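You operate a simulated robot arm through the tools that you are given. There is no shell and no other tool. Be economical: measure what you need, move in short steps, check, and stop when the job is done.

You run a simulated two-armed robot. Do the job below in one go: nothing can be reset, and whatever is moved stays where it is left.

TASK
Pick up the small blue lamp box with one hand, pass it to the other hand and put it on the upper shelf under the yellow drawer. Set down upright: small blue lamp box.

It is judged by the outcome, as a careful person would: the job done as asked, and still so three seconds after it is handed in. It fails if anything else is knocked over, pushed out of place, dropped, spilled or broken.

THE ROBOT
Two 7-joint arms with three-finger grippers on one trunk, on a base that drives. Base frame: it is fixed to the floor where the robot stands at the start and does not move with it; the origin is under the middle of the robot, x ahead of it, y to its left, z up. Readings come in mm, degrees, newtons and seconds.
The left shoulder is at the start at [50, 154, 983], the right one opposite. With the tool pointing down near the work surface each hand reaches from about 180 to 640 mm from the robot's upright axis, wherever it stands, measured 20 degrees to its own side. Places, roughly: upper shelf under the yellow drawer [-600, -3000, 400]. Payload 2.69 kg a hand.
Tool frame (each hand has its own): the origin (TCP) lies between the finger pads and is the grasp point; the fingertips stand 29 mm ahead of it; z points along the fingers, y is the line along which they close. Largest opening 120 mm; the body of the gripper starts 78 mm behind the TCP.
Orientation is that of the tool frame in the base frame, as a unit quaternion [x, y, z, w]. With the fingers straight down and closing along the base's y, the tool's x points along the base's -x, its y along +y and its z along -z.

THE INTERFACE
- The arms move only by the tool nudge_tool. It takes "left_motion", "right_motion" or both (then of equal length, played together; a hand with none holds still); each is a list of rows, each an object (a shift or turn left out is 0, a gripper value left out holds the last) with "hand": the opening, from 0 (shut) to 1 (fully open); "xyz": the shift along the tool's x, y, z in units of 25 mm (1.0 is 25 mm), a list of three; "rotation": the turn, a rotation vector about the tool's x, y, z in units of 5 degrees (1.0 is 5 degrees), a list of three. In form: [{"hand": hand, "xyz": [x, y, z], "rotation": [ax, ay, az]}, ...]. A call has 1 to 8 rows; each row shifts and turns the commanded pose from where the row before left it, along the tool's axes as they then stand. A call with a number of a shift or a turn outside -1 to 1 is refused whole. Rows are played at 5 a second. More than 50 mm and 8.6 degrees between two rows, or a gripper value outside its range, and nothing of the call is played. Where a pose cannot be reached the arm comes as near as it can. A force on the tool above 40 N (or 10 N above the force at the start of the call, whichever is more), or a blocked arm, ends the call early, and 0.2 s more pass. Each finger halts on what it meets, pressing with about 28 N; the grip force reading is that of the motor and also rises with nothing between the fingers. The clock runs only during rows and for 0.2 s after the last one: add rows that do not move to give the fingers time. The reply holds the time, the measured pose of the TCP, the force on the tool along the base axes, the opening and the grip force, in the units named above and with some noise, with the torque about the TCP (base axes, N m) and any sound that the robot's microphone picked up, and new pictures: "show" is both (left out), scene, wrist or none (wrist: the cameras of the hands that moved).
- Cameras (640 x 400 px; columns grow to the right, rows downward): "scene" is now at [168.3, -9.1, 1153.3]; the picture's right is [-0.09, -1.00, 0.00], its down [-0.35, 0.03, -0.94] and it looks along [0.93, -0.08, -0.35] (base axes); focal length 214 px, centre (320, 200). "left" rides on the left gripper at [63, 0, -104] in its tool frame; the picture's right is [0.00, 1.00, 0.00], its down [-0.83, 0.00, -0.56] and it looks along [-0.56, 0.00, 0.83] (tool axes); focal length 275 px, centre (320, 200). "right" rides on the right gripper at [63, 0, -104] in its tool frame; the picture's right is [0.00, 1.00, 0.00], its down [-0.83, 0.00, -0.56] and it looks along [-0.56, 0.00, 0.83] (tool axes); focal length 275 px, centre (320, 200). There is no depth. A picture from a camera that has moved, and an enlarged one, comes with that camera's place and axes in the base frame and with its lens.
- lift_body(by): slides the trunk up (or, below 0, down) by that many mm; the arms and the scene camera ride with it, the base frame stays. It gives what a move gives, with no picture.
- base_move(legs): drives the robot by 1 to 6 legs, each [ahead, left, turn to the left] in mm, mm and degrees, along the robot's own axes; the way and the turn of a leg run together, so that a leg with both is an arc; at most 1500 mm and 180 degrees a leg. The arms and the cameras ride along, it lands a little off, and it stops where it bumps. It gives what a move gives, and a new picture of the scene camera.
- turn_head(pan, tilt): turns the head with the scene camera to pan (to the left, within 80 degrees either way) and tilt (down, from -29 to 69), counted from straight ahead of the robot. It gives what a move gives, and a new picture of the scene camera.
- zoom(camera, box): a new picture of the part [left, top, right, bottom] of that camera's present view, enlarged. The clock stands still meanwhile.
- finish_job(): hands the job in; it is judged then, once.

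Work in short steps. Places have to be worked out from the pictures, the camera data and where the tool is seen: move nearer, look again, correct. Check each grasp and each placing, and mend what went wrong. You have 120 turns and 260 pictures in all, those below and enlarged ones among them. Open the grippers and draw the arms clear of the work before you hand the job in, unless the task says otherwise; then end with one line.

The tools are called after ">>>" as name(argument=value, ...) on one line, values as JSON. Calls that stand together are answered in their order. nudge_tool: Moves the arms, as the interface text tells. Its arguments: {"type":"object","properties":{"left_motion":{"type":"array","items":{"type":"object","properties":{"hand":{"type":"number"},"xyz":{"type":"array","items":{"type":"number"}},"rotation":{"type":"array","items":{"type":"number"}}}}},"right_motion":{"type":"array","items":{"type":"object","properties":{"hand":{"type":"number"},"xyz":{"type":"array","items":{"type":"number"}},"rotation":{"type":"array","items":{"type":"number"}}}}},"show":{"type":"string","enum":["both","scene","wrist","none"]}},"required":[]} The other tools are called the same way: lift_body (by) slides the trunk up or down; base_move (legs) drives the base; turn_head (pan, tilt) turns the head that bears the scene camera; zoom (camera, box) takes an enlarged picture of a part of a camera's view; finish_job () hands the job in.

At the start:

```text
time: 0.0
left_ee_pos: [373.2, 161.9, 1096.7]
left_orientation: [-0.001, 1.0, 0.0, 0.001]
left_contact_force: [0.2, 1.2, -0.5]
left_ft_torque: [-0.01, -0.03, 0.0]
left_gripper_width: 119.9
left_gripper_force: 0.0
right_ee_pos: [415.0, -202.6, 1058.2]
right_orientation: [0.0, 1.0, 0.0, 0.0]
right_contact_force: [0.3, 0.2, -0.2]
right_ft_torque: [0.01, 0.04, -0.01]
right_gripper_width: 120.1
right_gripper_force: 0.1
trunk travel left (down, up): [-353.0, 85.0]
robot x, y, heading: [-2.4, 2.1, 0.4]
head pan, tilt: [-5.2, 20.7]
```

scene: 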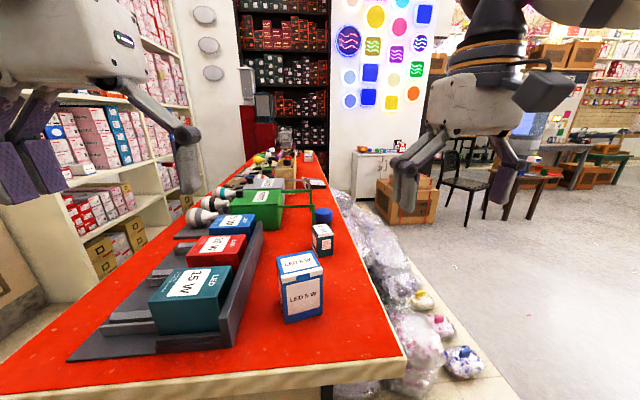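
right: 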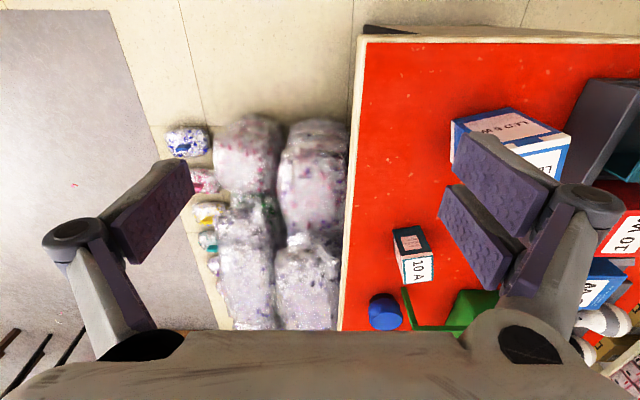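
left: 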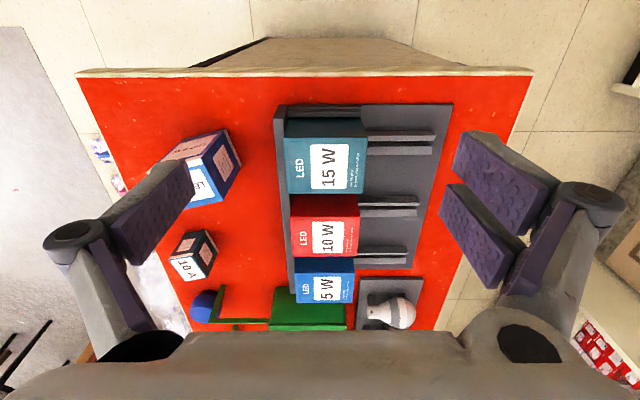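

I'll look closer at the candidate blue boxes on the table.

>>> zoom(camera="scene", box=[140, 180, 360, 340])

>>> zoom(camera="left", box=[140, 90, 440, 340])

```text
2.50 times, centred on (250, 260) of scene
camera zoom: at [168.3, -9.1, 1153.3], right [-0.09, -1.0, 0.0], down [-0.35, 0.03, -0.94], along [0.93, -0.08, -0.35], focal length 536 px, centre (495, 50)
```

zoom: 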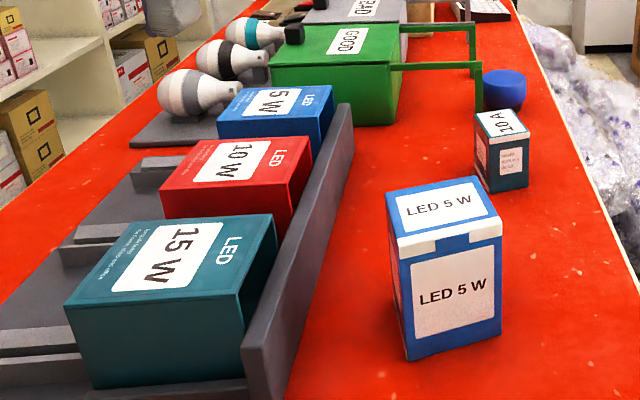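

```text
1.60 times, centred on (290, 215) of left
camera zoom: at [310.3, 161.5, 1201.8], right [0.0, 1.0, 0.0], down [0.83, 0.0, 0.56], along [0.56, 0.0, -0.83], focal length 440 px, centre (368, 176)
```

zoom: 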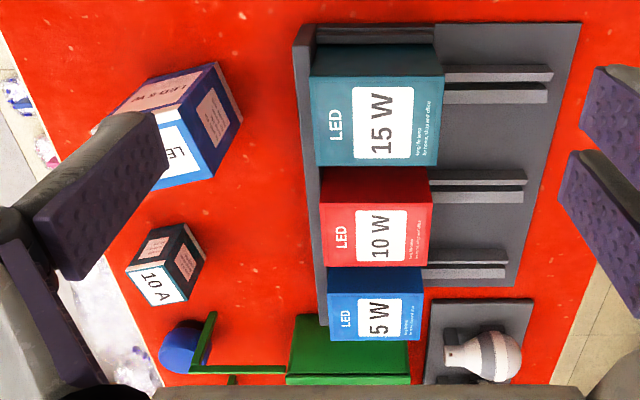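

I look toward the destination shelf before deciding on the box and the grasp.

>>> turn_head(pan=-80, tilt=15)

```text
time: 1.5
left_ee_pos: [372.8, 161.6, 1096.4]
left_orientation: [-0.001, 1.0, 0.0, 0.001]
left_contact_force: [0.4, 0.3, 0.5]
left_ft_torque: [0.03, -0.01, 0.01]
left_gripper_width: 120.3
left_gripper_force: 0.1
right_ee_pos: [414.1, -203.3, 1056.2]
right_orientation: [-0.001, 1.0, 0.0, 0.001]
right_contact_force: [0.0, 0.1, 0.2]
right_ft_torque: [0.0, 0.02, -0.02]
right_gripper_width: 119.8
right_gripper_force: 0.1
trunk travel left (down, up): [-353.0, 85.0]
robot x, y, heading: [1.0, 2.8, 0.0]
head pan, tilt: [-80.0, 15.0]
camera scene: at [92.0, -92.7, 1162.6], right [-0.98, -0.17, 0.0], down [-0.05, 0.25, -0.97], along [0.17, -0.95, -0.26], focal length 214 px, centre (320, 200)
```

scene: 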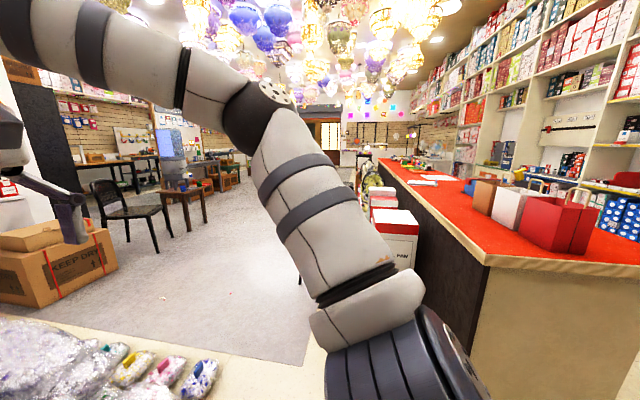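

Zooming on the predicted location of the shelf.

>>> zoom(camera="scene", box=[340, 130, 500, 290])

>>> zoom(camera="scene", box=[440, 80, 640, 260])

```text
2.50 times, centred on (420, 210) of scene
camera zoom: at [92.0, -92.7, 1162.6], right [-0.98, -0.17, 0.0], down [-0.05, 0.25, -0.97], along [0.17, -0.95, -0.26], focal length 536 px, centre (70, 175)
```

zoom: 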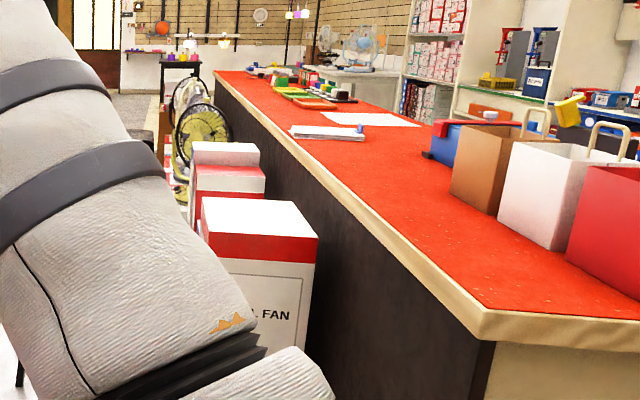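

```text
2.22 times, centred on (540, 170) of scene
camera zoom: at [92.0, -92.7, 1162.6], right [-0.98, -0.17, 0.0], down [-0.05, 0.25, -0.97], along [0.17, -0.95, -0.26], focal length 477 px, centre (-169, 267)
```

zoom: 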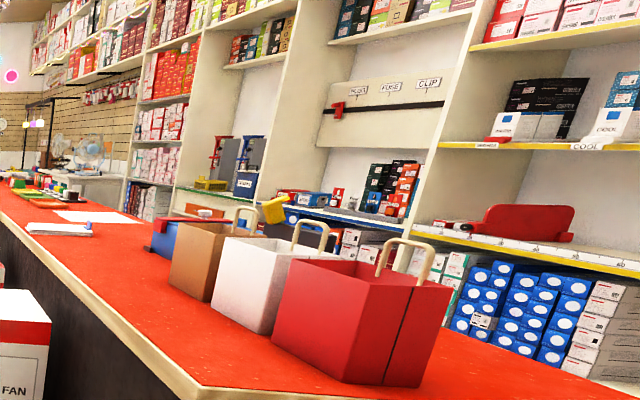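

The shelf seems to be on the staff side of the long counter (I'll need to drive around). I take the free-standing blue "LED 5 W" box: triangulated centre ≈ (483, 2), table z ≈ 821, top ≈ 921, yaw ≈ +12°. I move the left hand above it, right hand outward, and turn the head back.

>>> nudge_tool(left_motion=[{"hand": 1, "xyz": [-0.63, -0.91, 0], "rotation": [0, 0, -0.4]}, {"xyz": [-0.63, -0.91, 0], "rotation": [0, 0, -0.4]}, {"xyz": [-0.63, -0.91, 0], "rotation": [0, 0, -0.4]}, {"xyz": [-0.63, -0.91, 0], "rotation": [0, 0, -0.4]}, {"xyz": [-0.63, -0.91, 0], "rotation": [0, 0, -0.4]}, {"xyz": [-0.63, -0.91, 0], "rotation": [0, 0, -0.4]}, {"xyz": [0, -0.5, 0]}], right_motion=[{"xyz": [0, -0.6, 0]}, {"xyz": [0, -0.6, 0]}, {"xyz": [0, -0.6, 0]}, {"xyz": [0, -0.6, 0]}, {"xyz": [0, -0.6, 0]}, {"xyz": [0, -0.6, 0]}, {"xyz": [0, -0.6, 0]}], show="none")

>>> turn_head(pan=0, tilt=35)

>>> zoom(camera="left", box=[0, 0, 640, 400])

```text
time: 3.1
left_ee_pos: [464.3, 34.5, 1094.8]
left_orientation: [-0.104, 0.995, -0.001, 0.001]
left_contact_force: [-0.6, -1.0, 0.7]
left_ft_torque: [0.03, 0.02, 0.0]
left_gripper_width: 120.0
left_gripper_force: 0.0
left hand out of reach, approached as far as the arm can: row 6, 7
right_ee_pos: [415.9, -308.8, 1055.8]
right_orientation: [0.0, 1.0, 0.0, 0.0]
right_contact_force: [-0.6, 0.1, 0.3]
right_ft_torque: [0.01, 0.03, 0.01]
right_gripper_width: 120.1
right_gripper_force: 0.1
trunk travel left (down, up): [-353.0, 85.0]
robot x, y, heading: [0.4, -2.3, -0.2]
head pan, tilt: [-80.0, 15.0]
```

```text
time: 4.6
left_ee_pos: [463.6, 35.6, 1093.5]
left_orientation: [-0.104, 0.995, 0.0, 0.002]
left_contact_force: [0.2, -0.6, 0.1]
left_ft_torque: [0.04, -0.01, 0.04]
left_gripper_width: 120.1
left_gripper_force: 0.1
right_ee_pos: [415.9, -306.9, 1056.2]
right_orientation: [0.0, 1.0, 0.0, 0.0]
right_contact_force: [-0.3, 0.4, -0.6]
right_ft_torque: [0.01, 0.02, 0.01]
right_gripper_width: 120.1
right_gripper_force: 0.0
trunk travel left (down, up): [-353.0, 85.0]
robot x, y, heading: [1.1, -0.9, 0.0]
head pan, tilt: [0.0, 35.0]
camera scene: at [163.7, -0.8, 1130.6], right [0.0, -1.0, 0.0], down [-0.57, 0.0, -0.82], along [0.82, 0.0, -0.57], focal length 214 px, centre (320, 200)
```

scene: 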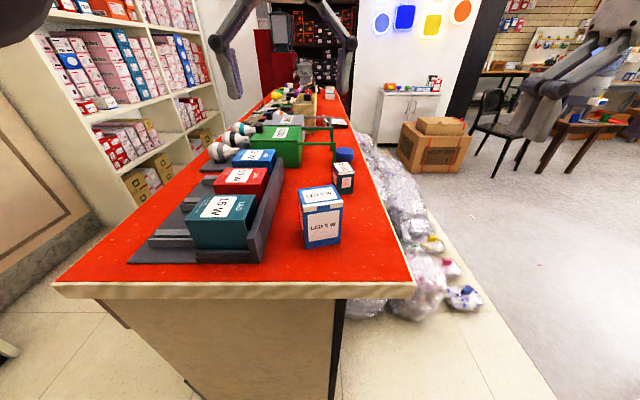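

```text
1.00 times, centred on (320, 200) of left (not enlarged: the box is as wide or as high as the picture)
camera zoom: at [403.0, 23.1, 1198.1], right [-0.2, 0.98, 0.0], down [0.81, 0.17, 0.56], along [0.55, 0.11, -0.83], focal length 275 px, centre (320, 200)
```

zoom: 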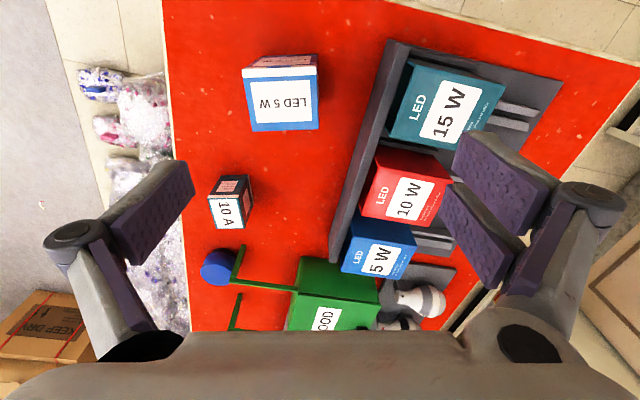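

The box centre is confirmed at about (482, 3), yaw ≈ 14°. The left hand hit its reach limit at this height; I lower it and see.

>>> nudge_tool(left_motion=[{"xyz": [0, -0.3, 0.9]}, {"xyz": [0, -0.3, 0.9]}, {"xyz": [0, -0.3, 0.9]}, {"xyz": [0, -0.3, 0.5], "rotation": [0, 0, -0.4]}], show="wrist")

```text
time: 5.6
left_ee_pos: [470.8, 5.0, 1014.7]
left_orientation: [-0.121, 0.993, -0.001, 0.0]
left_contact_force: [0.0, 0.4, -0.4]
left_ft_torque: [0.0, 0.03, -0.01]
left_gripper_width: 119.8
left_gripper_force: 0.0
right_ee_pos: [415.8, -308.3, 1056.2]
right_orientation: [0.001, 1.0, 0.0, 0.0]
right_contact_force: [0.5, 0.2, -0.2]
right_ft_torque: [0.0, 0.0, -0.02]
right_gripper_width: 120.2
right_gripper_force: 0.1
trunk travel left (down, up): [-353.0, 85.0]
robot x, y, heading: [-1.8, -5.3, 0.2]
head pan, tilt: [0.0, 35.0]
camera left: at [410.7, -10.0, 1119.6], right [-0.24, 0.97, 0.0], down [0.81, 0.2, 0.56], along [0.54, 0.13, -0.83], focal length 275 px, centre (320, 200)
```

left: 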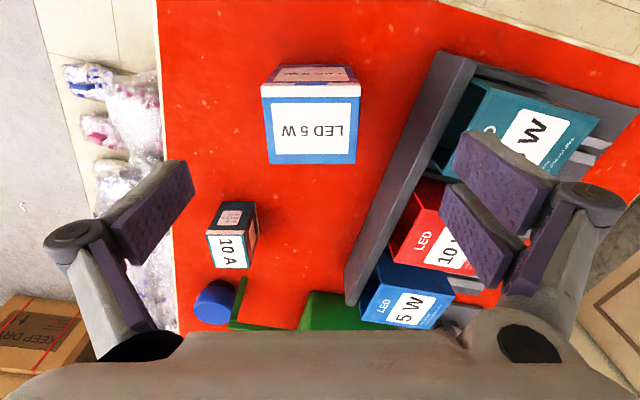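

Nearly centred; small correction then descend to TCP z ≈ 907 straddling the top of the box.

>>> nudge_tool(left_motion=[{"xyz": [-0.25, -0.28, 0.6]}, {"xyz": [0, 0, 0.8]}, {"xyz": [0, 0, 0.8]}], show="both")

```text
time: 6.4
left_ee_pos: [478.1, 1.4, 959.0]
left_orientation: [-0.122, 0.993, -0.001, 0.0]
left_contact_force: [0.4, -0.4, 0.2]
left_ft_torque: [-0.02, -0.02, 0.02]
left_gripper_width: 119.8
left_gripper_force: 0.0
right_ee_pos: [416.0, -307.1, 1056.2]
right_orientation: [-0.001, 1.0, 0.0, 0.001]
right_contact_force: [-0.6, -0.7, -0.7]
right_ft_torque: [0.0, -0.01, 0.01]
right_gripper_width: 119.9
right_gripper_force: 0.1
trunk travel left (down, up): [-353.0, 85.0]
robot x, y, heading: [1.2, -2.2, 0.1]
head pan, tilt: [0.0, 35.0]
camera scene: at [163.9, -0.8, 1130.6], right [0.0, -1.0, 0.0], down [-0.57, 0.0, -0.82], along [0.82, 0.0, -0.57], focal length 214 px, centre (320, 200)
camera left: at [418.1, -14.0, 1063.6], right [-0.24, 0.97, 0.0], down [0.81, 0.2, 0.56], along [0.54, 0.13, -0.83], focal length 275 px, centre (320, 200)
```

scene: 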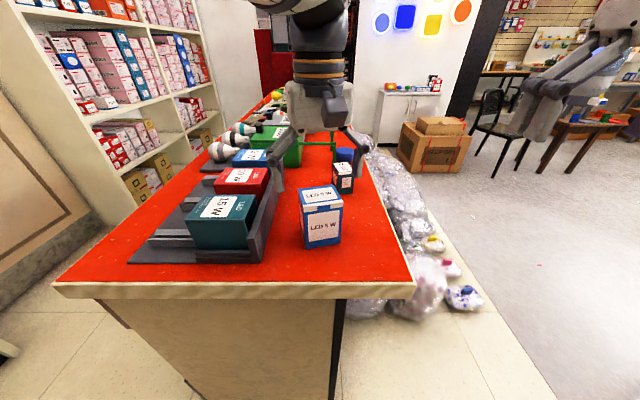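
left: 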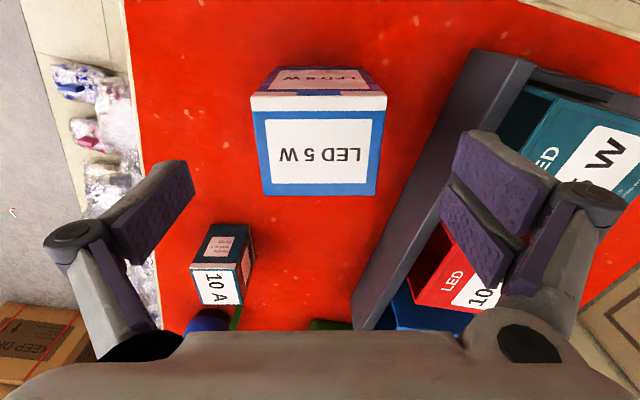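

Centred. I narrow the opening slightly (to stay clear of the rack wall) and descend to TCP ≈ 906.

>>> nudge_tool(left_motion=[{"hand": 0.82, "xyz": [0, 0, 0]}, {"xyz": [0, 0, 0.7]}, {"xyz": [0, 0, 0.7]}, {"xyz": [0, 0, 0.7]}, {}], show="wrist")

```text
time: 7.6
left_ee_pos: [479.0, 0.9, 907.3]
left_orientation: [-0.123, 0.992, 0.0, 0.0]
left_contact_force: [0.2, 0.6, -0.6]
left_ft_torque: [0.02, -0.02, 0.0]
left_gripper_width: 98.3
left_gripper_force: 0.0
right_ee_pos: [416.2, -308.3, 1056.4]
right_orientation: [0.0, 1.0, 0.001, 0.001]
right_contact_force: [-0.1, -0.6, 0.0]
right_ft_torque: [0.01, -0.02, 0.02]
right_gripper_width: 120.1
right_gripper_force: 0.2
trunk travel left (down, up): [-353.0, 85.0]
robot x, y, heading: [2.1, -0.0, -0.1]
head pan, tilt: [0.0, 35.0]
camera left: at [418.8, -13.7, 1012.2], right [-0.24, 0.97, 0.0], down [0.81, 0.2, 0.56], along [0.54, 0.13, -0.83], focal length 275 px, centre (320, 200)
```

left: 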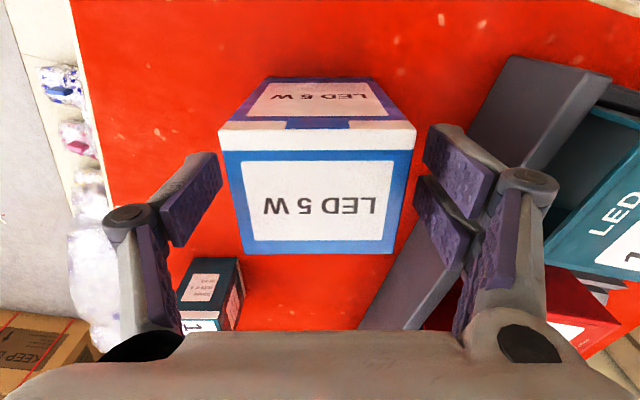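

Box top lies centred between the fingers; close.

>>> nudge_tool(left_motion=[{"hand": 0}, {}, {}, {}], show="wrist")

```text
time: 8.6
left_ee_pos: [478.4, 1.5, 908.5]
left_orientation: [-0.122, 0.993, -0.001, 0.001]
left_contact_force: [0.5, -0.2, 5.7]
left_ft_torque: [0.2, 0.03, -0.01]
left_gripper_width: 69.4
left_gripper_force: 27.6
right_ee_pos: [415.5, -308.5, 1056.5]
right_orientation: [0.0, 1.0, 0.0, 0.001]
right_contact_force: [0.1, -0.1, 0.2]
right_ft_torque: [0.01, -0.01, 0.04]
right_gripper_width: 120.3
right_gripper_force: 0.0
trunk travel left (down, up): [-353.0, 85.0]
robot x, y, heading: [-3.1, -0.0, 0.1]
head pan, tilt: [0.0, 35.0]
camera left: at [418.7, -13.7, 1012.7], right [-0.24, 0.97, 0.0], down [0.81, 0.2, 0.56], along [0.54, 0.13, -0.83], focal length 275 px, centre (320, 200)
```

left: 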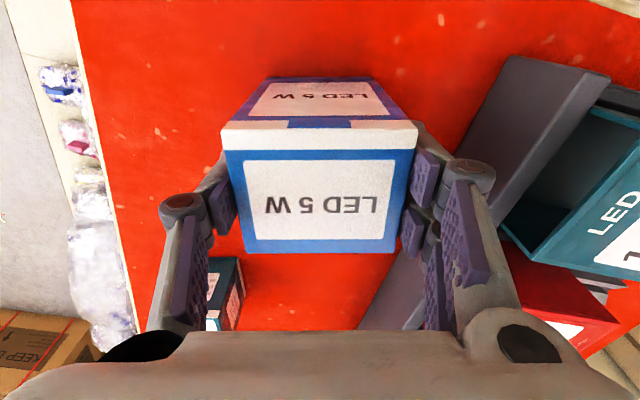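

Gripped at 69 mm width. Lift about 100 mm and check.

>>> nudge_tool(left_motion=[{"xyz": [0, 0, -0.5]}, {"xyz": [0, 0, -0.8]}, {"xyz": [0, 0, -0.9]}, {"xyz": [0, 0, -0.9]}, {"xyz": [0, 0, -0.9]}], show="both")

```text
time: 9.8
left_ee_pos: [479.4, 2.4, 1004.9]
left_orientation: [-0.122, 0.993, -0.001, 0.001]
left_contact_force: [-0.6, -0.3, -1.6]
left_ft_torque: [0.02, 0.02, 0.0]
left_gripper_width: 69.2
left_gripper_force: 28.1
right_ee_pos: [415.2, -307.5, 1056.5]
right_orientation: [-0.001, 1.0, 0.0, 0.001]
right_contact_force: [-0.9, 0.7, -0.3]
right_ft_torque: [0.02, -0.03, -0.02]
right_gripper_width: 120.3
right_gripper_force: 0.0
trunk travel left (down, up): [-353.0, 85.0]
robot x, y, heading: [-2.4, 5.5, 0.1]
head pan, tilt: [0.0, 35.0]
camera scene: at [163.7, -0.7, 1130.6], right [0.0, -1.0, 0.0], down [-0.57, 0.0, -0.82], along [0.82, 0.0, -0.57], focal length 214 px, centre (320, 200)
camera left: at [418.0, -13.4, 1109.0], right [-0.24, 0.97, 0.0], down [0.81, 0.2, 0.56], along [0.54, 0.13, -0.83], focal length 275 px, centre (320, 200)
```

scene: 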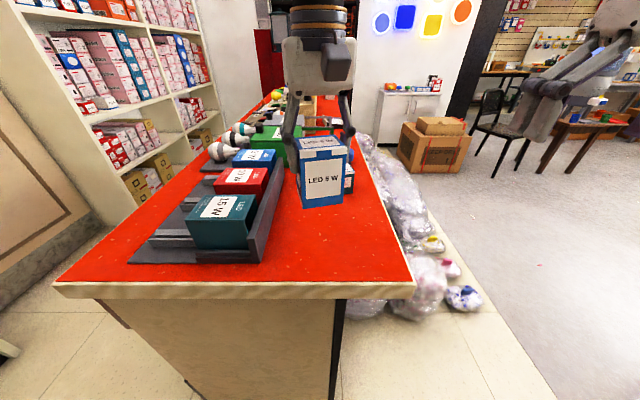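
left: 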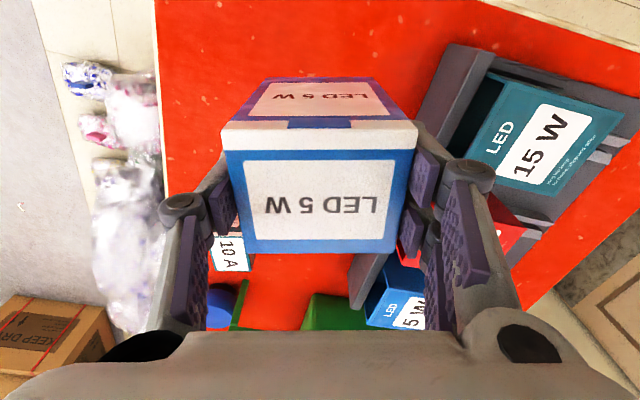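

Box held firmly. For the handover I yaw the left hand to ~30° and bring the box closer, while the right hand yaws 30° and starts pitching up so it can grip the lower half of the box from the right-rear.

>>> nudge_tool(left_motion=[{"xyz": [0.33, 0, 0], "rotation": [0, 0, -0.53]}, {"xyz": [0.33, 0, 0], "rotation": [0, 0, -0.53]}, {"xyz": [0.33, 0, 0], "rotation": [0, 0, -0.53]}, {"xyz": [0.33, 0, 0], "rotation": [0, 0, -0.53]}, {"xyz": [0.33, 0, 0], "rotation": [0, 0, -0.53]}, {"xyz": [0.33, 0, 0], "rotation": [0, 0, -0.53]}, {}], right_motion=[{"rotation": [0, 0, -1]}, {"rotation": [0, 0, -1]}, {"rotation": [0, 0, -1]}, {"rotation": [0, 0, -1]}, {"rotation": [0, 0, -1]}, {"rotation": [0, 0, -1]}, {"rotation": [0, -1, 0]}], show="none")

>>> nudge_tool(right_motion=[{"rotation": [0, -1, 0]}, {"rotation": [0, -1, 0]}, {"rotation": [0, -1, 0]}, {"rotation": [0, -1, 0]}, {"rotation": [0, -1, 0]}, {"rotation": [0, -1, 0]}, {"rotation": [0, -1, 0]}, {"rotation": [0, -1, 0]}], show="both")

```text
time: 11.4
left_ee_pos: [432.2, -16.3, 1006.4]
left_orientation: [-0.258, 0.966, -0.001, 0.001]
left_contact_force: [0.3, -0.2, -1.0]
left_ft_torque: [-0.01, 0.0, -0.03]
left_gripper_width: 69.2
left_gripper_force: 28.3
right_ee_pos: [413.4, -308.2, 1057.1]
right_orientation: [-0.259, 0.965, 0.011, 0.043]
right_contact_force: [0.7, -0.3, 0.1]
right_ft_torque: [0.02, -0.04, -0.01]
right_gripper_width: 120.2
right_gripper_force: 0.1
trunk travel left (down, up): [-353.0, 85.0]
robot x, y, heading: [1.6, 0.6, 0.1]
head pan, tilt: [0.0, 35.0]
```

```text
time: 13.2
left_ee_pos: [431.7, -15.5, 1007.2]
left_orientation: [-0.258, 0.966, -0.001, 0.001]
left_contact_force: [-0.4, -0.6, -1.1]
left_ft_torque: [0.01, -0.03, -0.01]
left_gripper_width: 69.4
left_gripper_force: 28.1
right_ee_pos: [413.7, -308.7, 1056.4]
right_orientation: [-0.239, 0.892, 0.098, 0.371]
right_contact_force: [0.7, 0.2, 0.1]
right_ft_torque: [0.0, 0.01, 0.0]
right_gripper_width: 120.1
right_gripper_force: 0.0
trunk travel left (down, up): [-353.0, 85.0]
robot x, y, heading: [1.8, -0.9, -0.0]
head pan, tilt: [0.0, 35.0]
camera scene: at [163.7, -0.9, 1130.6], right [0.0, -1.0, 0.0], down [-0.57, 0.0, -0.82], along [0.82, 0.0, -0.57], focal length 214 px, centre (320, 200)
camera right: at [312.9, -368.9, 1085.8], right [-0.5, 0.86, 0.0], down [0.16, 0.1, 0.98], along [0.85, 0.49, -0.19], focal length 275 px, centre (320, 200)
```

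scene: 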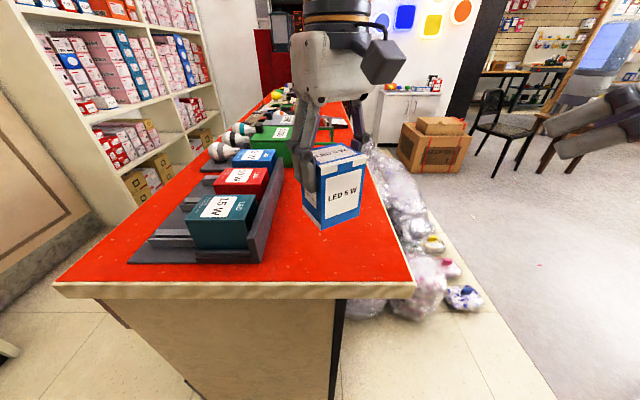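
right: 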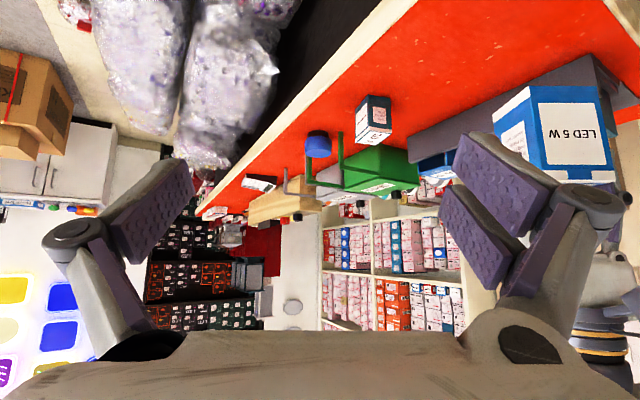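

Orientation works. I move the box forward again a bit (left) for room, finish the right pitch (35° below horizontal), and advance the right hand while still laterally clear.

>>> nudge_tool(left_motion=[{"xyz": [-0.5, 0, 0]}, {"xyz": [-0.5, 0, 0]}, {"xyz": [-0.5, 0, 0]}, {"xyz": [-0.5, 0, 0]}, {}, {}], right_motion=[{"rotation": [0, -1, 0]}, {"rotation": [0, -1, 0]}, {"xyz": [0, 0, 1]}, {"xyz": [0, 0, 1]}, {"xyz": [0, 0, 1]}, {"xyz": [-0.3, 0, 1]}], show="none")

>>> nudge_tool(right_motion=[{"xyz": [-0.12, 1, 0]}, {"xyz": [-0.12, 1, 0]}, {"xyz": [-0.12, 1, 0]}, {"xyz": [-0.12, 1, 0]}, {"xyz": [-0.12, 1, 0]}, {"xyz": [-0.12, 1, 0]}, {"xyz": [-0.1, 1, 0]}], show="both")

```text
time: 14.6
left_ee_pos: [476.1, 9.4, 1007.2]
left_orientation: [-0.259, 0.966, 0.0, 0.0]
left_contact_force: [0.5, -0.1, -0.3]
left_ft_torque: [-0.03, 0.0, 0.0]
left_gripper_width: 69.3
left_gripper_force: 27.4
right_ee_pos: [490.0, -265.3, 1005.6]
right_orientation: [-0.23, 0.856, 0.119, 0.447]
right_contact_force: [0.0, 0.5, 0.3]
right_ft_torque: [0.0, -0.02, -0.03]
right_gripper_width: 119.9
right_gripper_force: 0.0
trunk travel left (down, up): [-353.0, 85.0]
robot x, y, heading: [-3.9, -5.0, 0.0]
head pan, tilt: [0.0, 35.0]
```

```text
time: 16.2
left_ee_pos: [475.5, 9.2, 1007.5]
left_orientation: [-0.258, 0.966, -0.001, 0.0]
left_contact_force: [-0.1, 0.7, -0.4]
left_ft_torque: [0.02, -0.02, 0.01]
left_gripper_width: 69.6
left_gripper_force: 27.7
right_ee_pos: [410.5, -108.0, 1022.8]
right_orientation: [-0.23, 0.856, 0.12, 0.447]
right_contact_force: [0.2, -0.2, 0.5]
right_ft_torque: [-0.02, -0.02, -0.02]
right_gripper_width: 120.1
right_gripper_force: 0.0
trunk travel left (down, up): [-353.0, 85.0]
robot x, y, heading: [-2.3, -0.8, -0.0]
head pan, tilt: [0.0, 35.0]
camera scene: at [163.7, -0.4, 1130.6], right [0.0, -1.0, 0.0], down [-0.57, 0.0, -0.82], along [0.82, 0.0, -0.57], focal length 214 px, centre (320, 200)
camera right: at [306.0, -168.7, 1030.4], right [-0.5, 0.86, 0.0], down [0.02, 0.01, 1.0], along [0.86, 0.5, -0.02], focal length 275 px, centre (320, 200)
```

scene: 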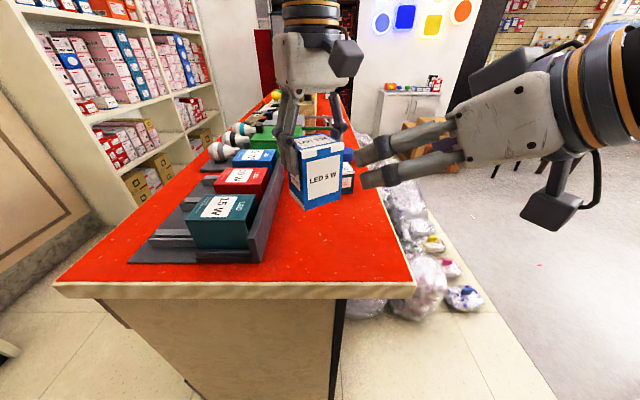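
right: 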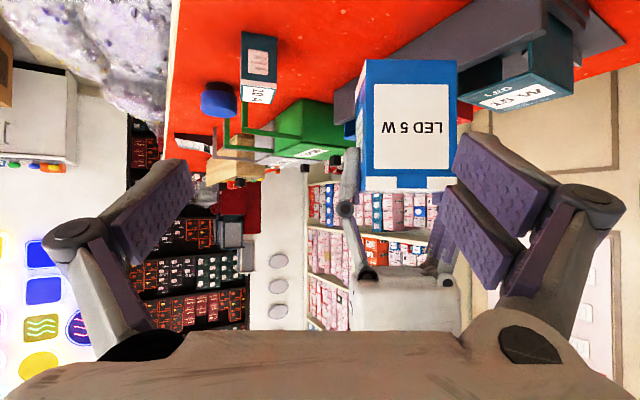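

Remaining: 69 mm lateral, 140 mm along tool z. Do the lateral move and part of the approach, then check centring.

>>> nudge_tool(right_motion=[{"xyz": [0, 0.92, 0]}, {"xyz": [0, 0.92, 0]}, {"xyz": [0, 0.92, 0]}, {"xyz": [0, 0, 0.8]}, {"xyz": [0, 0, 0.8]}], show="both")

```text
time: 17.4
left_ee_pos: [475.2, 9.2, 1007.9]
left_orientation: [-0.258, 0.966, 0.0, 0.0]
left_contact_force: [0.4, -0.7, -1.3]
left_ft_torque: [-0.02, 0.0, 0.03]
left_gripper_width: 69.5
left_gripper_force: 28.4
right_ee_pos: [404.3, -33.4, 999.5]
right_orientation: [-0.23, 0.857, 0.119, 0.446]
right_contact_force: [0.2, -0.8, -0.6]
right_ft_torque: [-0.01, 0.02, 0.01]
right_gripper_width: 119.9
right_gripper_force: 0.0
trunk travel left (down, up): [-353.0, 85.0]
robot x, y, heading: [0.9, -0.0, -0.0]
head pan, tilt: [0.0, 35.0]
camera scene: at [163.9, -0.5, 1130.6], right [0.0, -1.0, 0.0], down [-0.57, 0.0, -0.82], along [0.82, 0.0, -0.57], focal length 214 px, centre (320, 200)
camera right: at [299.9, -94.6, 1007.4], right [-0.5, 0.86, 0.0], down [0.02, 0.01, 1.0], along [0.86, 0.5, -0.02], focal length 275 px, centre (320, 200)
```

scene: 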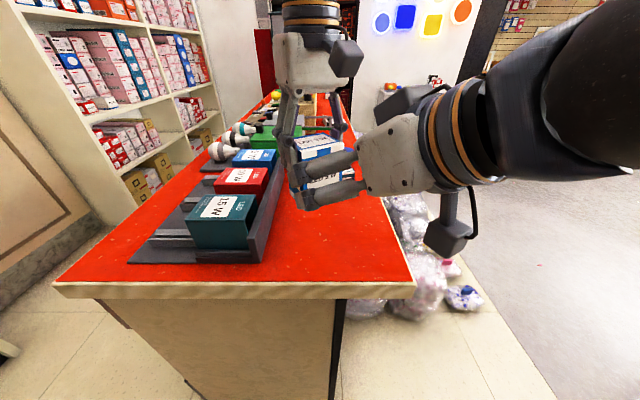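
right: 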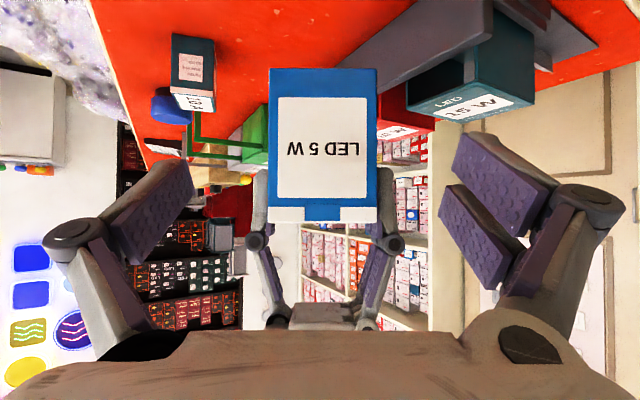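

Well centred; box bottom z ≈ 921. Continue 98 mm along the tool axis.

>>> nudge_tool(right_motion=[{"xyz": [0, -0.03, 0.8]}, {"xyz": [0, 0, 0.8]}, {"xyz": [0, 0, 0.8]}, {"xyz": [0, 0, 0.8]}, {"xyz": [0, 0, 0.7]}, {}], show="both")

```text
time: 18.8
left_ee_pos: [477.1, 9.9, 1008.2]
left_orientation: [-0.258, 0.966, 0.0, 0.002]
left_contact_force: [-0.9, -0.4, -0.5]
left_ft_torque: [0.04, -0.01, 0.02]
left_gripper_width: 69.5
left_gripper_force: 28.0
right_ee_pos: [476.6, 8.9, 943.4]
right_orientation: [-0.229, 0.857, 0.119, 0.446]
right_contact_force: [0.4, -0.4, -0.3]
right_ft_torque: [-0.02, 0.01, 0.01]
right_gripper_width: 119.9
right_gripper_force: 0.0
trunk travel left (down, up): [-353.0, 85.0]
robot x, y, heading: [-0.4, -1.9, 0.1]
head pan, tilt: [0.0, 35.0]
camera scene: at [163.7, -0.8, 1130.6], right [0.0, -1.0, 0.0], down [-0.57, 0.0, -0.82], along [0.82, 0.0, -0.57], focal length 214 px, centre (320, 200)
camera right: at [371.6, -52.2, 951.8], right [-0.5, 0.86, 0.0], down [0.02, 0.01, 1.0], along [0.86, 0.5, -0.02], focal length 275 px, centre (320, 200)
```

scene: 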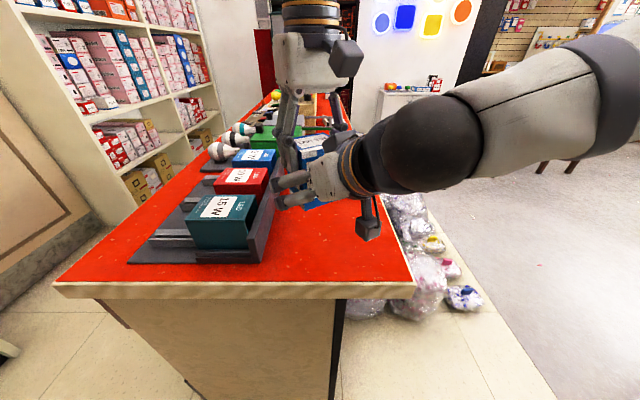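
right: 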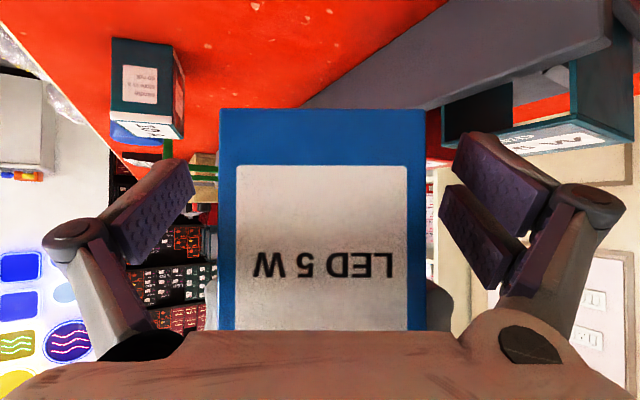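

In position at the lower half. Close the right gripper.

>>> nudge_tool(right_motion=[{"hand": 0}, {}, {}, {}, {}], show="wrist")

```text
time: 20.0
left_ee_pos: [478.4, 8.2, 1008.3]
left_orientation: [-0.258, 0.966, -0.003, 0.004]
left_contact_force: [36.4, -14.2, -0.1]
left_ft_torque: [0.59, 0.11, -0.4]
left_gripper_width: 69.1
left_gripper_force: 27.7
right_ee_pos: [473.7, 9.5, 943.7]
right_orientation: [-0.233, 0.856, 0.121, 0.445]
right_contact_force: [-36.1, 14.7, -0.4]
right_ft_torque: [-1.49, -2.43, 0.39]
right_gripper_width: 79.0
right_gripper_force: 28.3
trunk travel left (down, up): [-353.0, 85.0]
robot x, y, heading: [-1.2, -0.5, -0.2]
head pan, tilt: [0.0, 35.0]
camera right: at [370.1, -51.7, 951.4], right [-0.51, 0.86, 0.0], down [0.02, 0.01, 1.0], along [0.86, 0.51, -0.02], focal length 275 px, centre (320, 200)
```

right: 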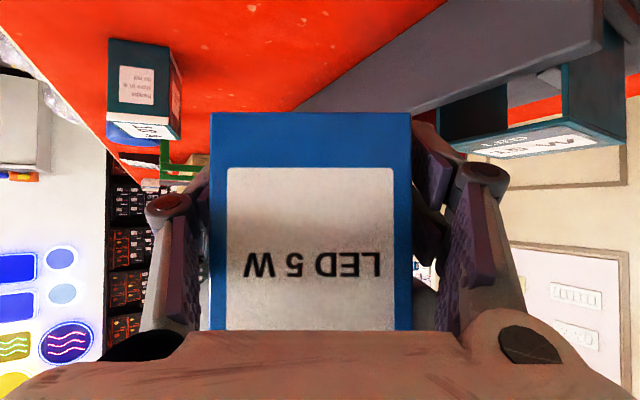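

The right width reads 79 mm (10 more than the box) with side load: one right finger may be catching a left fingertip. Zoom to see.

>>> zoom(camera="right", box=[130, 100, 230, 340])

>>> zoom(camera="right", box=[390, 110, 530, 340])

>>> zoom(camera="scene", box=[250, 100, 390, 230])

>>> zoom(camera="left", box=[120, 40, 520, 340])

```text
1.67 times, centred on (180, 220) of right
camera zoom: at [370.1, -51.7, 951.4], right [-0.51, 0.86, 0.0], down [0.02, 0.01, 1.0], along [0.86, 0.51, -0.02], focal length 459 px, centre (553, 167)
```

zoom: 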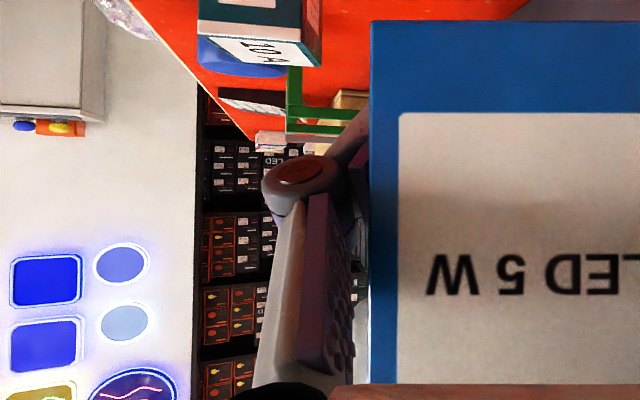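

```text
1.74 times, centred on (460, 225) of right
camera zoom: at [370.1, -51.7, 951.4], right [-0.51, 0.86, 0.0], down [0.02, 0.01, 1.0], along [0.86, 0.51, -0.02], focal length 479 px, centre (76, 156)
```

zoom: 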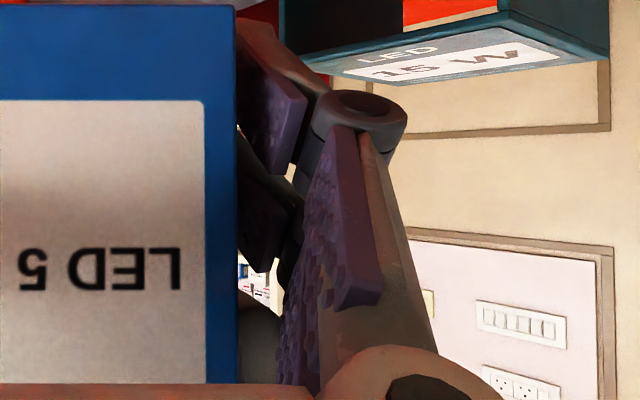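

```text
3.08 times, centred on (320, 165) of scene
camera zoom: at [163.8, -0.7, 1130.6], right [0.0, -1.0, 0.0], down [-0.57, 0.0, -0.82], along [0.82, 0.0, -0.57], focal length 660 px, centre (320, 308)
```

zoom: 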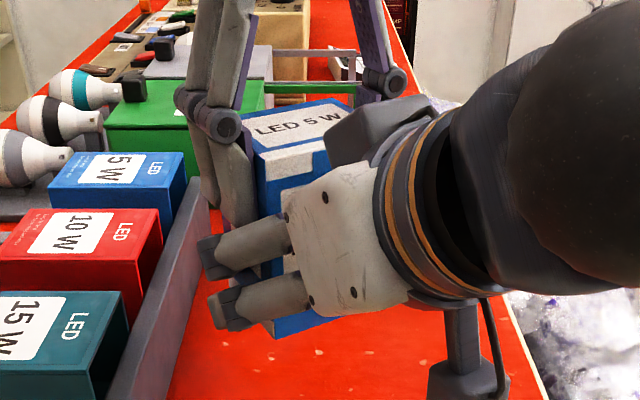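

```text
1.33 times, centred on (320, 190) of left
camera zoom: at [422.4, -22.1, 1111.9], right [-0.49, 0.87, -0.01], down [0.72, 0.41, 0.56], along [0.49, 0.27, -0.83], focal length 367 px, centre (320, 213)
```

zoom: 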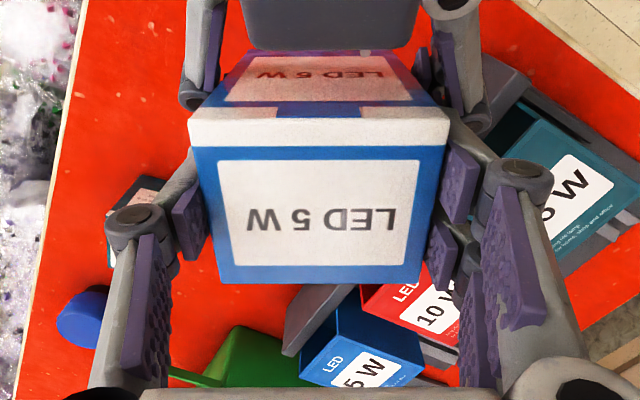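

The wide double finger of the right hand is resting on the left hand's double finger (same side). I open and back the right hand off straight along its axis; then I'll approach at 90° to the left hand's closing axis instead.

>>> nudge_tool(right_motion=[{"hand": 1}, {}, {}, {"xyz": [0, 0, -0.9]}, {"xyz": [0, 0, -0.9]}, {"xyz": [0, 0, -0.9]}, {"xyz": [0, 0, -0.9]}, {"xyz": [0, 0, -0.9]}], show="wrist")

```text
time: 21.8
left_ee_pos: [475.5, 9.2, 1008.0]
left_orientation: [-0.258, 0.966, -0.001, 0.001]
left_contact_force: [-0.3, 0.1, -1.9]
left_ft_torque: [0.0, -0.03, -0.03]
left_gripper_width: 69.2
left_gripper_force: 27.8
right_ee_pos: [392.8, -37.5, 1010.6]
right_orientation: [-0.231, 0.856, 0.119, 0.446]
right_contact_force: [-0.6, 0.1, 0.1]
right_ft_torque: [-0.03, -0.02, 0.01]
right_gripper_width: 120.0
right_gripper_force: 0.1
trunk travel left (down, up): [-353.0, 85.0]
robot x, y, heading: [-0.8, 0.6, -0.2]
head pan, tilt: [0.0, 35.0]
camera right: at [288.9, -99.5, 1018.0], right [-0.5, 0.86, 0.0], down [0.02, 0.01, 1.0], along [0.86, 0.5, -0.02], focal length 275 px, centre (320, 200)
```

right: 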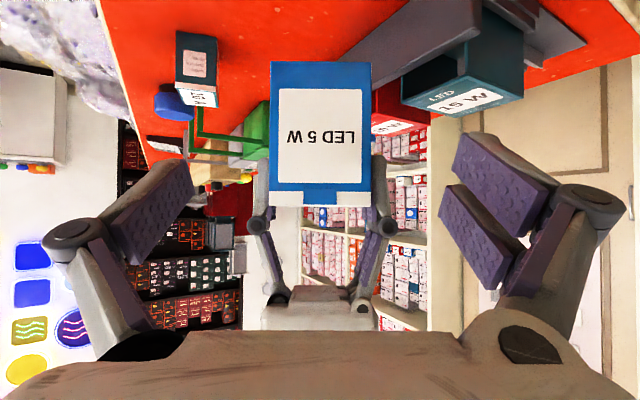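

Move the right hand sideways out, then rotate the left hand to yaw ≈ −35° while the right turns to heading ≈ 55°, pitch 25°.

>>> nudge_tool(right_motion=[{"xyz": [0, -1, 0]}, {"xyz": [0, -1, 0]}, {"xyz": [0, -1, 0]}, {"xyz": [0, -1, 0]}, {"xyz": [0, -1, 0]}, {"xyz": [0, -1, 0]}, {"xyz": [0, -1, 0]}, {"xyz": [0, -1, 0]}], show="none")

>>> nudge_tool(left_motion=[{"rotation": [0, 0, 1]}, {"rotation": [0, 0, 1]}, {"rotation": [0, 0, 1]}, {"rotation": [0, 0, 1]}, {"rotation": [0, 0, 1]}, {"rotation": [0, 0, 1]}, {"rotation": [0, 0, 1]}], right_motion=[{"rotation": [-0.82, 0, -0.57]}, {"rotation": [-0.82, 0, -0.57]}, {"rotation": [-0.82, 0, -0.57]}, {"rotation": [-0.82, 0, -0.57]}, {"rotation": [-0.82, 0, -0.57]}, {"rotation": [0, -1, 0]}, {"rotation": [0, -1, 0]}], show="none")

>>> nudge_tool(left_motion=[{"rotation": [0, 0, 1]}, {"rotation": [0, 0, 1]}, {"rotation": [0, 0, 1]}, {"rotation": [0, 0, 1]}, {"rotation": [0, 0, 1]}, {"rotation": [0, 0, 1]}], show="scene")

>>> zoom(camera="right", box=[0, 0, 640, 400])

```text
time: 23.6
left_ee_pos: [474.8, 8.9, 1006.7]
left_orientation: [-0.259, 0.966, 0.0, 0.001]
left_contact_force: [-0.5, 0.2, -0.1]
left_ft_torque: [0.01, 0.03, 0.01]
left_gripper_width: 69.4
left_gripper_force: 28.1
right_ee_pos: [494.1, -213.0, 1008.8]
right_orientation: [-0.23, 0.857, 0.119, 0.445]
right_contact_force: [-0.5, -0.9, -0.3]
right_ft_torque: [0.02, -0.03, 0.01]
right_gripper_width: 120.0
right_gripper_force: 0.0
trunk travel left (down, up): [-353.0, 85.0]
robot x, y, heading: [-0.4, -1.3, -0.2]
head pan, tilt: [0.0, 35.0]
```

```text
time: 25.2
left_ee_pos: [474.4, 9.2, 1006.0]
left_orientation: [0.046, 0.999, -0.001, 0.0]
left_contact_force: [0.0, 0.2, -1.5]
left_ft_torque: [0.02, -0.01, 0.0]
left_gripper_width: 69.4
left_gripper_force: 28.2
right_ee_pos: [495.7, -212.0, 1008.8]
right_orientation: [-0.389, 0.747, 0.249, 0.478]
right_contact_force: [0.3, 0.5, 0.4]
right_ft_torque: [-0.02, 0.03, 0.01]
right_gripper_width: 119.8
right_gripper_force: 0.1
trunk travel left (down, up): [-353.0, 85.0]
robot x, y, heading: [0.2, -2.3, -0.1]
head pan, tilt: [0.0, 35.0]
```

```text
time: 26.6
left_ee_pos: [475.7, 6.5, 1006.3]
left_orientation: [0.302, 0.953, -0.001, 0.001]
left_contact_force: [0.0, -0.3, -0.7]
left_ft_torque: [-0.01, 0.01, 0.03]
left_gripper_width: 69.3
left_gripper_force: 28.4
right_ee_pos: [495.9, -212.3, 1008.5]
right_orientation: [-0.389, 0.749, 0.248, 0.476]
right_contact_force: [-0.1, 0.6, 0.2]
right_ft_torque: [0.03, 0.02, -0.01]
right_gripper_width: 120.0
right_gripper_force: 0.1
trunk travel left (down, up): [-353.0, 85.0]
robot x, y, heading: [-0.2, 1.0, 0.3]
head pan, tilt: [0.0, 35.0]
camera scene: at [163.8, -0.7, 1130.6], right [0.0, -1.0, 0.0], down [-0.57, 0.0, -0.82], along [0.82, 0.0, -0.57], focal length 214 px, centre (320, 200)
```

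scene: 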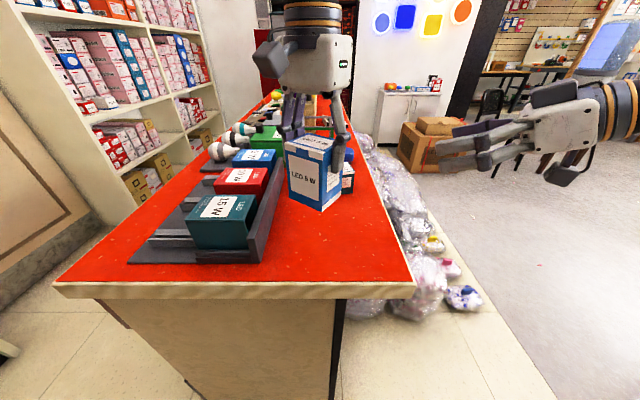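

```text
1.00 times, centred on (320, 200) of right (not enlarged: the box is as wide or as high as the picture)
camera zoom: at [427.1, -311.5, 995.1], right [-0.82, 0.57, 0.0], down [-0.09, -0.12, 0.99], along [0.57, 0.81, 0.15], focal length 275 px, centre (320, 200)
```

zoom: 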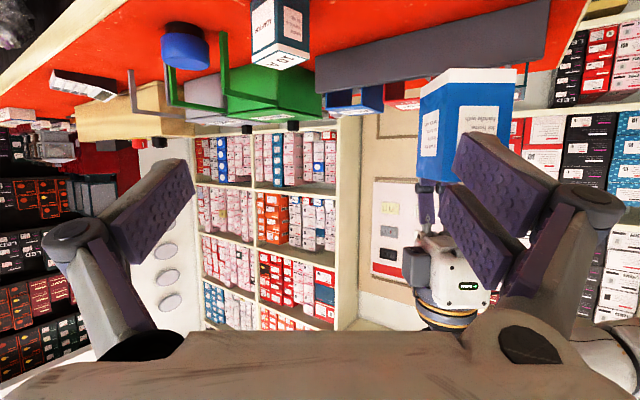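

Both in place. Align the right hand laterally (143 mm) behind the box, still 174 mm away.

>>> nudge_tool(right_motion=[{"xyz": [-0.17, 0.95, 0]}, {"xyz": [-0.17, 0.95, 0]}, {"xyz": [-0.17, 0.95, 0]}, {"xyz": [-0.17, 0.95, 0]}, {"xyz": [-0.17, 0.95, 0]}, {"xyz": [-0.17, 0.95, 0]}, {"xyz": [0, 0, 0.9]}, {"xyz": [0, 0, 0.9]}], show="both")

```text
time: 28.4
left_ee_pos: [475.9, 8.1, 1006.6]
left_orientation: [0.301, 0.954, -0.001, 0.001]
left_contact_force: [-0.3, 0.3, -0.3]
left_ft_torque: [0.01, 0.03, 0.02]
left_gripper_width: 69.1
left_gripper_force: 27.8
right_ee_pos: [409.8, -89.2, 1012.0]
right_orientation: [-0.39, 0.747, 0.249, 0.477]
right_contact_force: [-0.3, -0.5, -0.6]
right_ft_torque: [0.02, -0.03, -0.03]
right_gripper_width: 120.0
right_gripper_force: 0.1
trunk travel left (down, up): [-353.0, 85.0]
robot x, y, heading: [-0.9, -2.8, 0.2]
head pan, tilt: [0.0, 35.0]
camera scene: at [163.9, -0.5, 1130.6], right [0.0, -1.0, 0.0], down [-0.57, 0.0, -0.82], along [0.82, 0.0, -0.57], focal length 214 px, centre (320, 200)
camera right: at [340.6, -188.9, 999.2], right [-0.82, 0.57, 0.0], down [-0.09, -0.12, 0.99], along [0.56, 0.81, 0.15], focal length 275 px, centre (320, 200)
```

scene: 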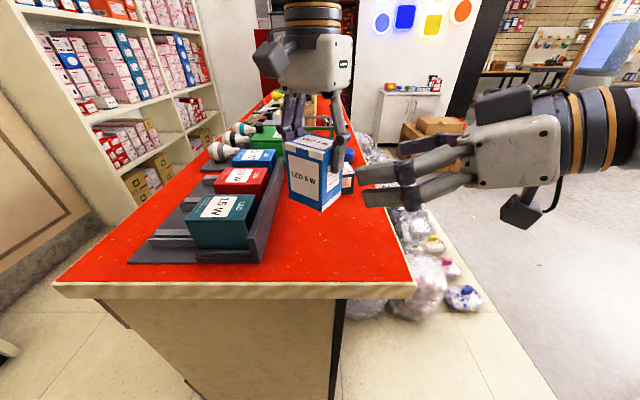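
right: 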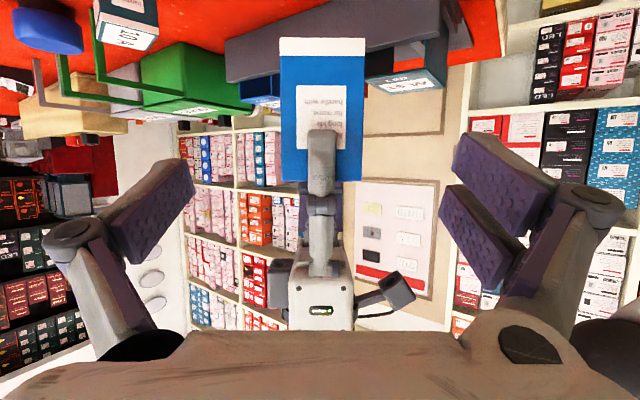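

Centred on the box. Advance 80 mm and check clearance to the left finger.

>>> nudge_tool(right_motion=[{"xyz": [0, 0, 0.8]}, {"xyz": [0, 0, 0.8]}, {"xyz": [0, 0, 0.8]}, {"xyz": [0, 0, 0.8]}], show="both")

>>> zoom(camera="scene", box=[250, 90, 410, 230])

```text
time: 29.4
left_ee_pos: [476.0, 9.1, 1006.5]
left_orientation: [0.301, 0.954, 0.0, 0.001]
left_contact_force: [-0.2, 0.5, -1.8]
left_ft_torque: [-0.01, 0.02, 0.01]
left_gripper_width: 69.5
left_gripper_force: 28.4
right_ee_pos: [448.8, -29.5, 977.3]
right_orientation: [-0.389, 0.749, 0.249, 0.476]
right_contact_force: [0.3, 0.0, 1.2]
right_ft_torque: [0.01, 0.0, 0.02]
right_gripper_width: 120.2
right_gripper_force: 0.1
trunk travel left (down, up): [-353.0, 85.0]
robot x, y, heading: [1.6, 0.3, 0.0]
head pan, tilt: [0.0, 35.0]
camera scene: at [164.1, -0.7, 1130.5], right [0.0, -1.0, 0.0], down [-0.57, 0.0, -0.82], along [0.82, 0.0, -0.57], focal length 214 px, centre (320, 200)
camera right: at [379.9, -129.0, 964.3], right [-0.82, 0.57, 0.0], down [-0.09, -0.12, 0.99], along [0.57, 0.81, 0.15], focal length 275 px, centre (320, 200)
```

scene: 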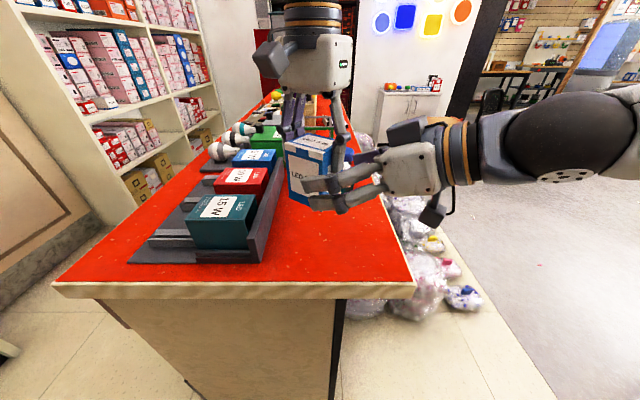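
right: 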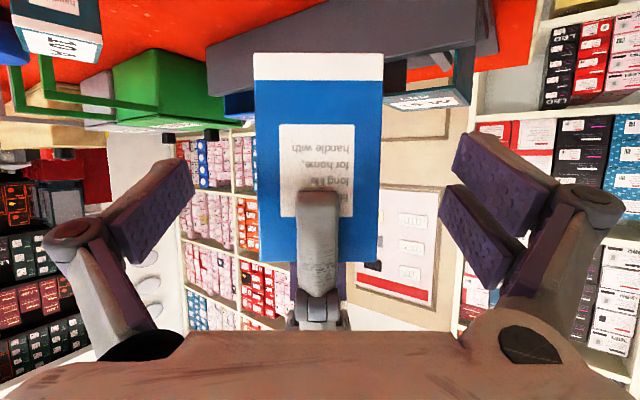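

```text
2.86 times, centred on (330, 160) of scene
camera zoom: at [164.1, -0.7, 1130.5], right [0.0, -1.0, 0.0], down [-0.57, 0.0, -0.82], along [0.82, 0.0, -0.57], focal length 613 px, centre (291, 314)
```

zoom: 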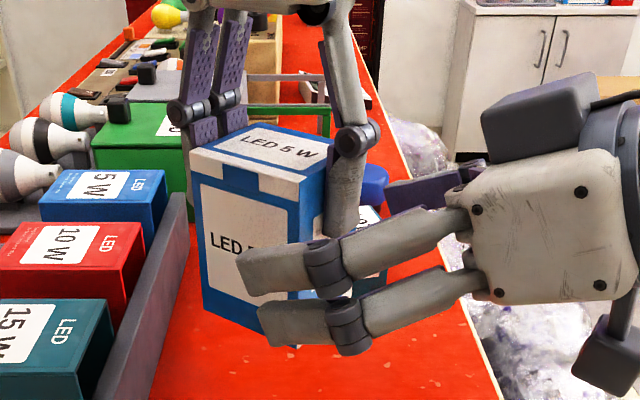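

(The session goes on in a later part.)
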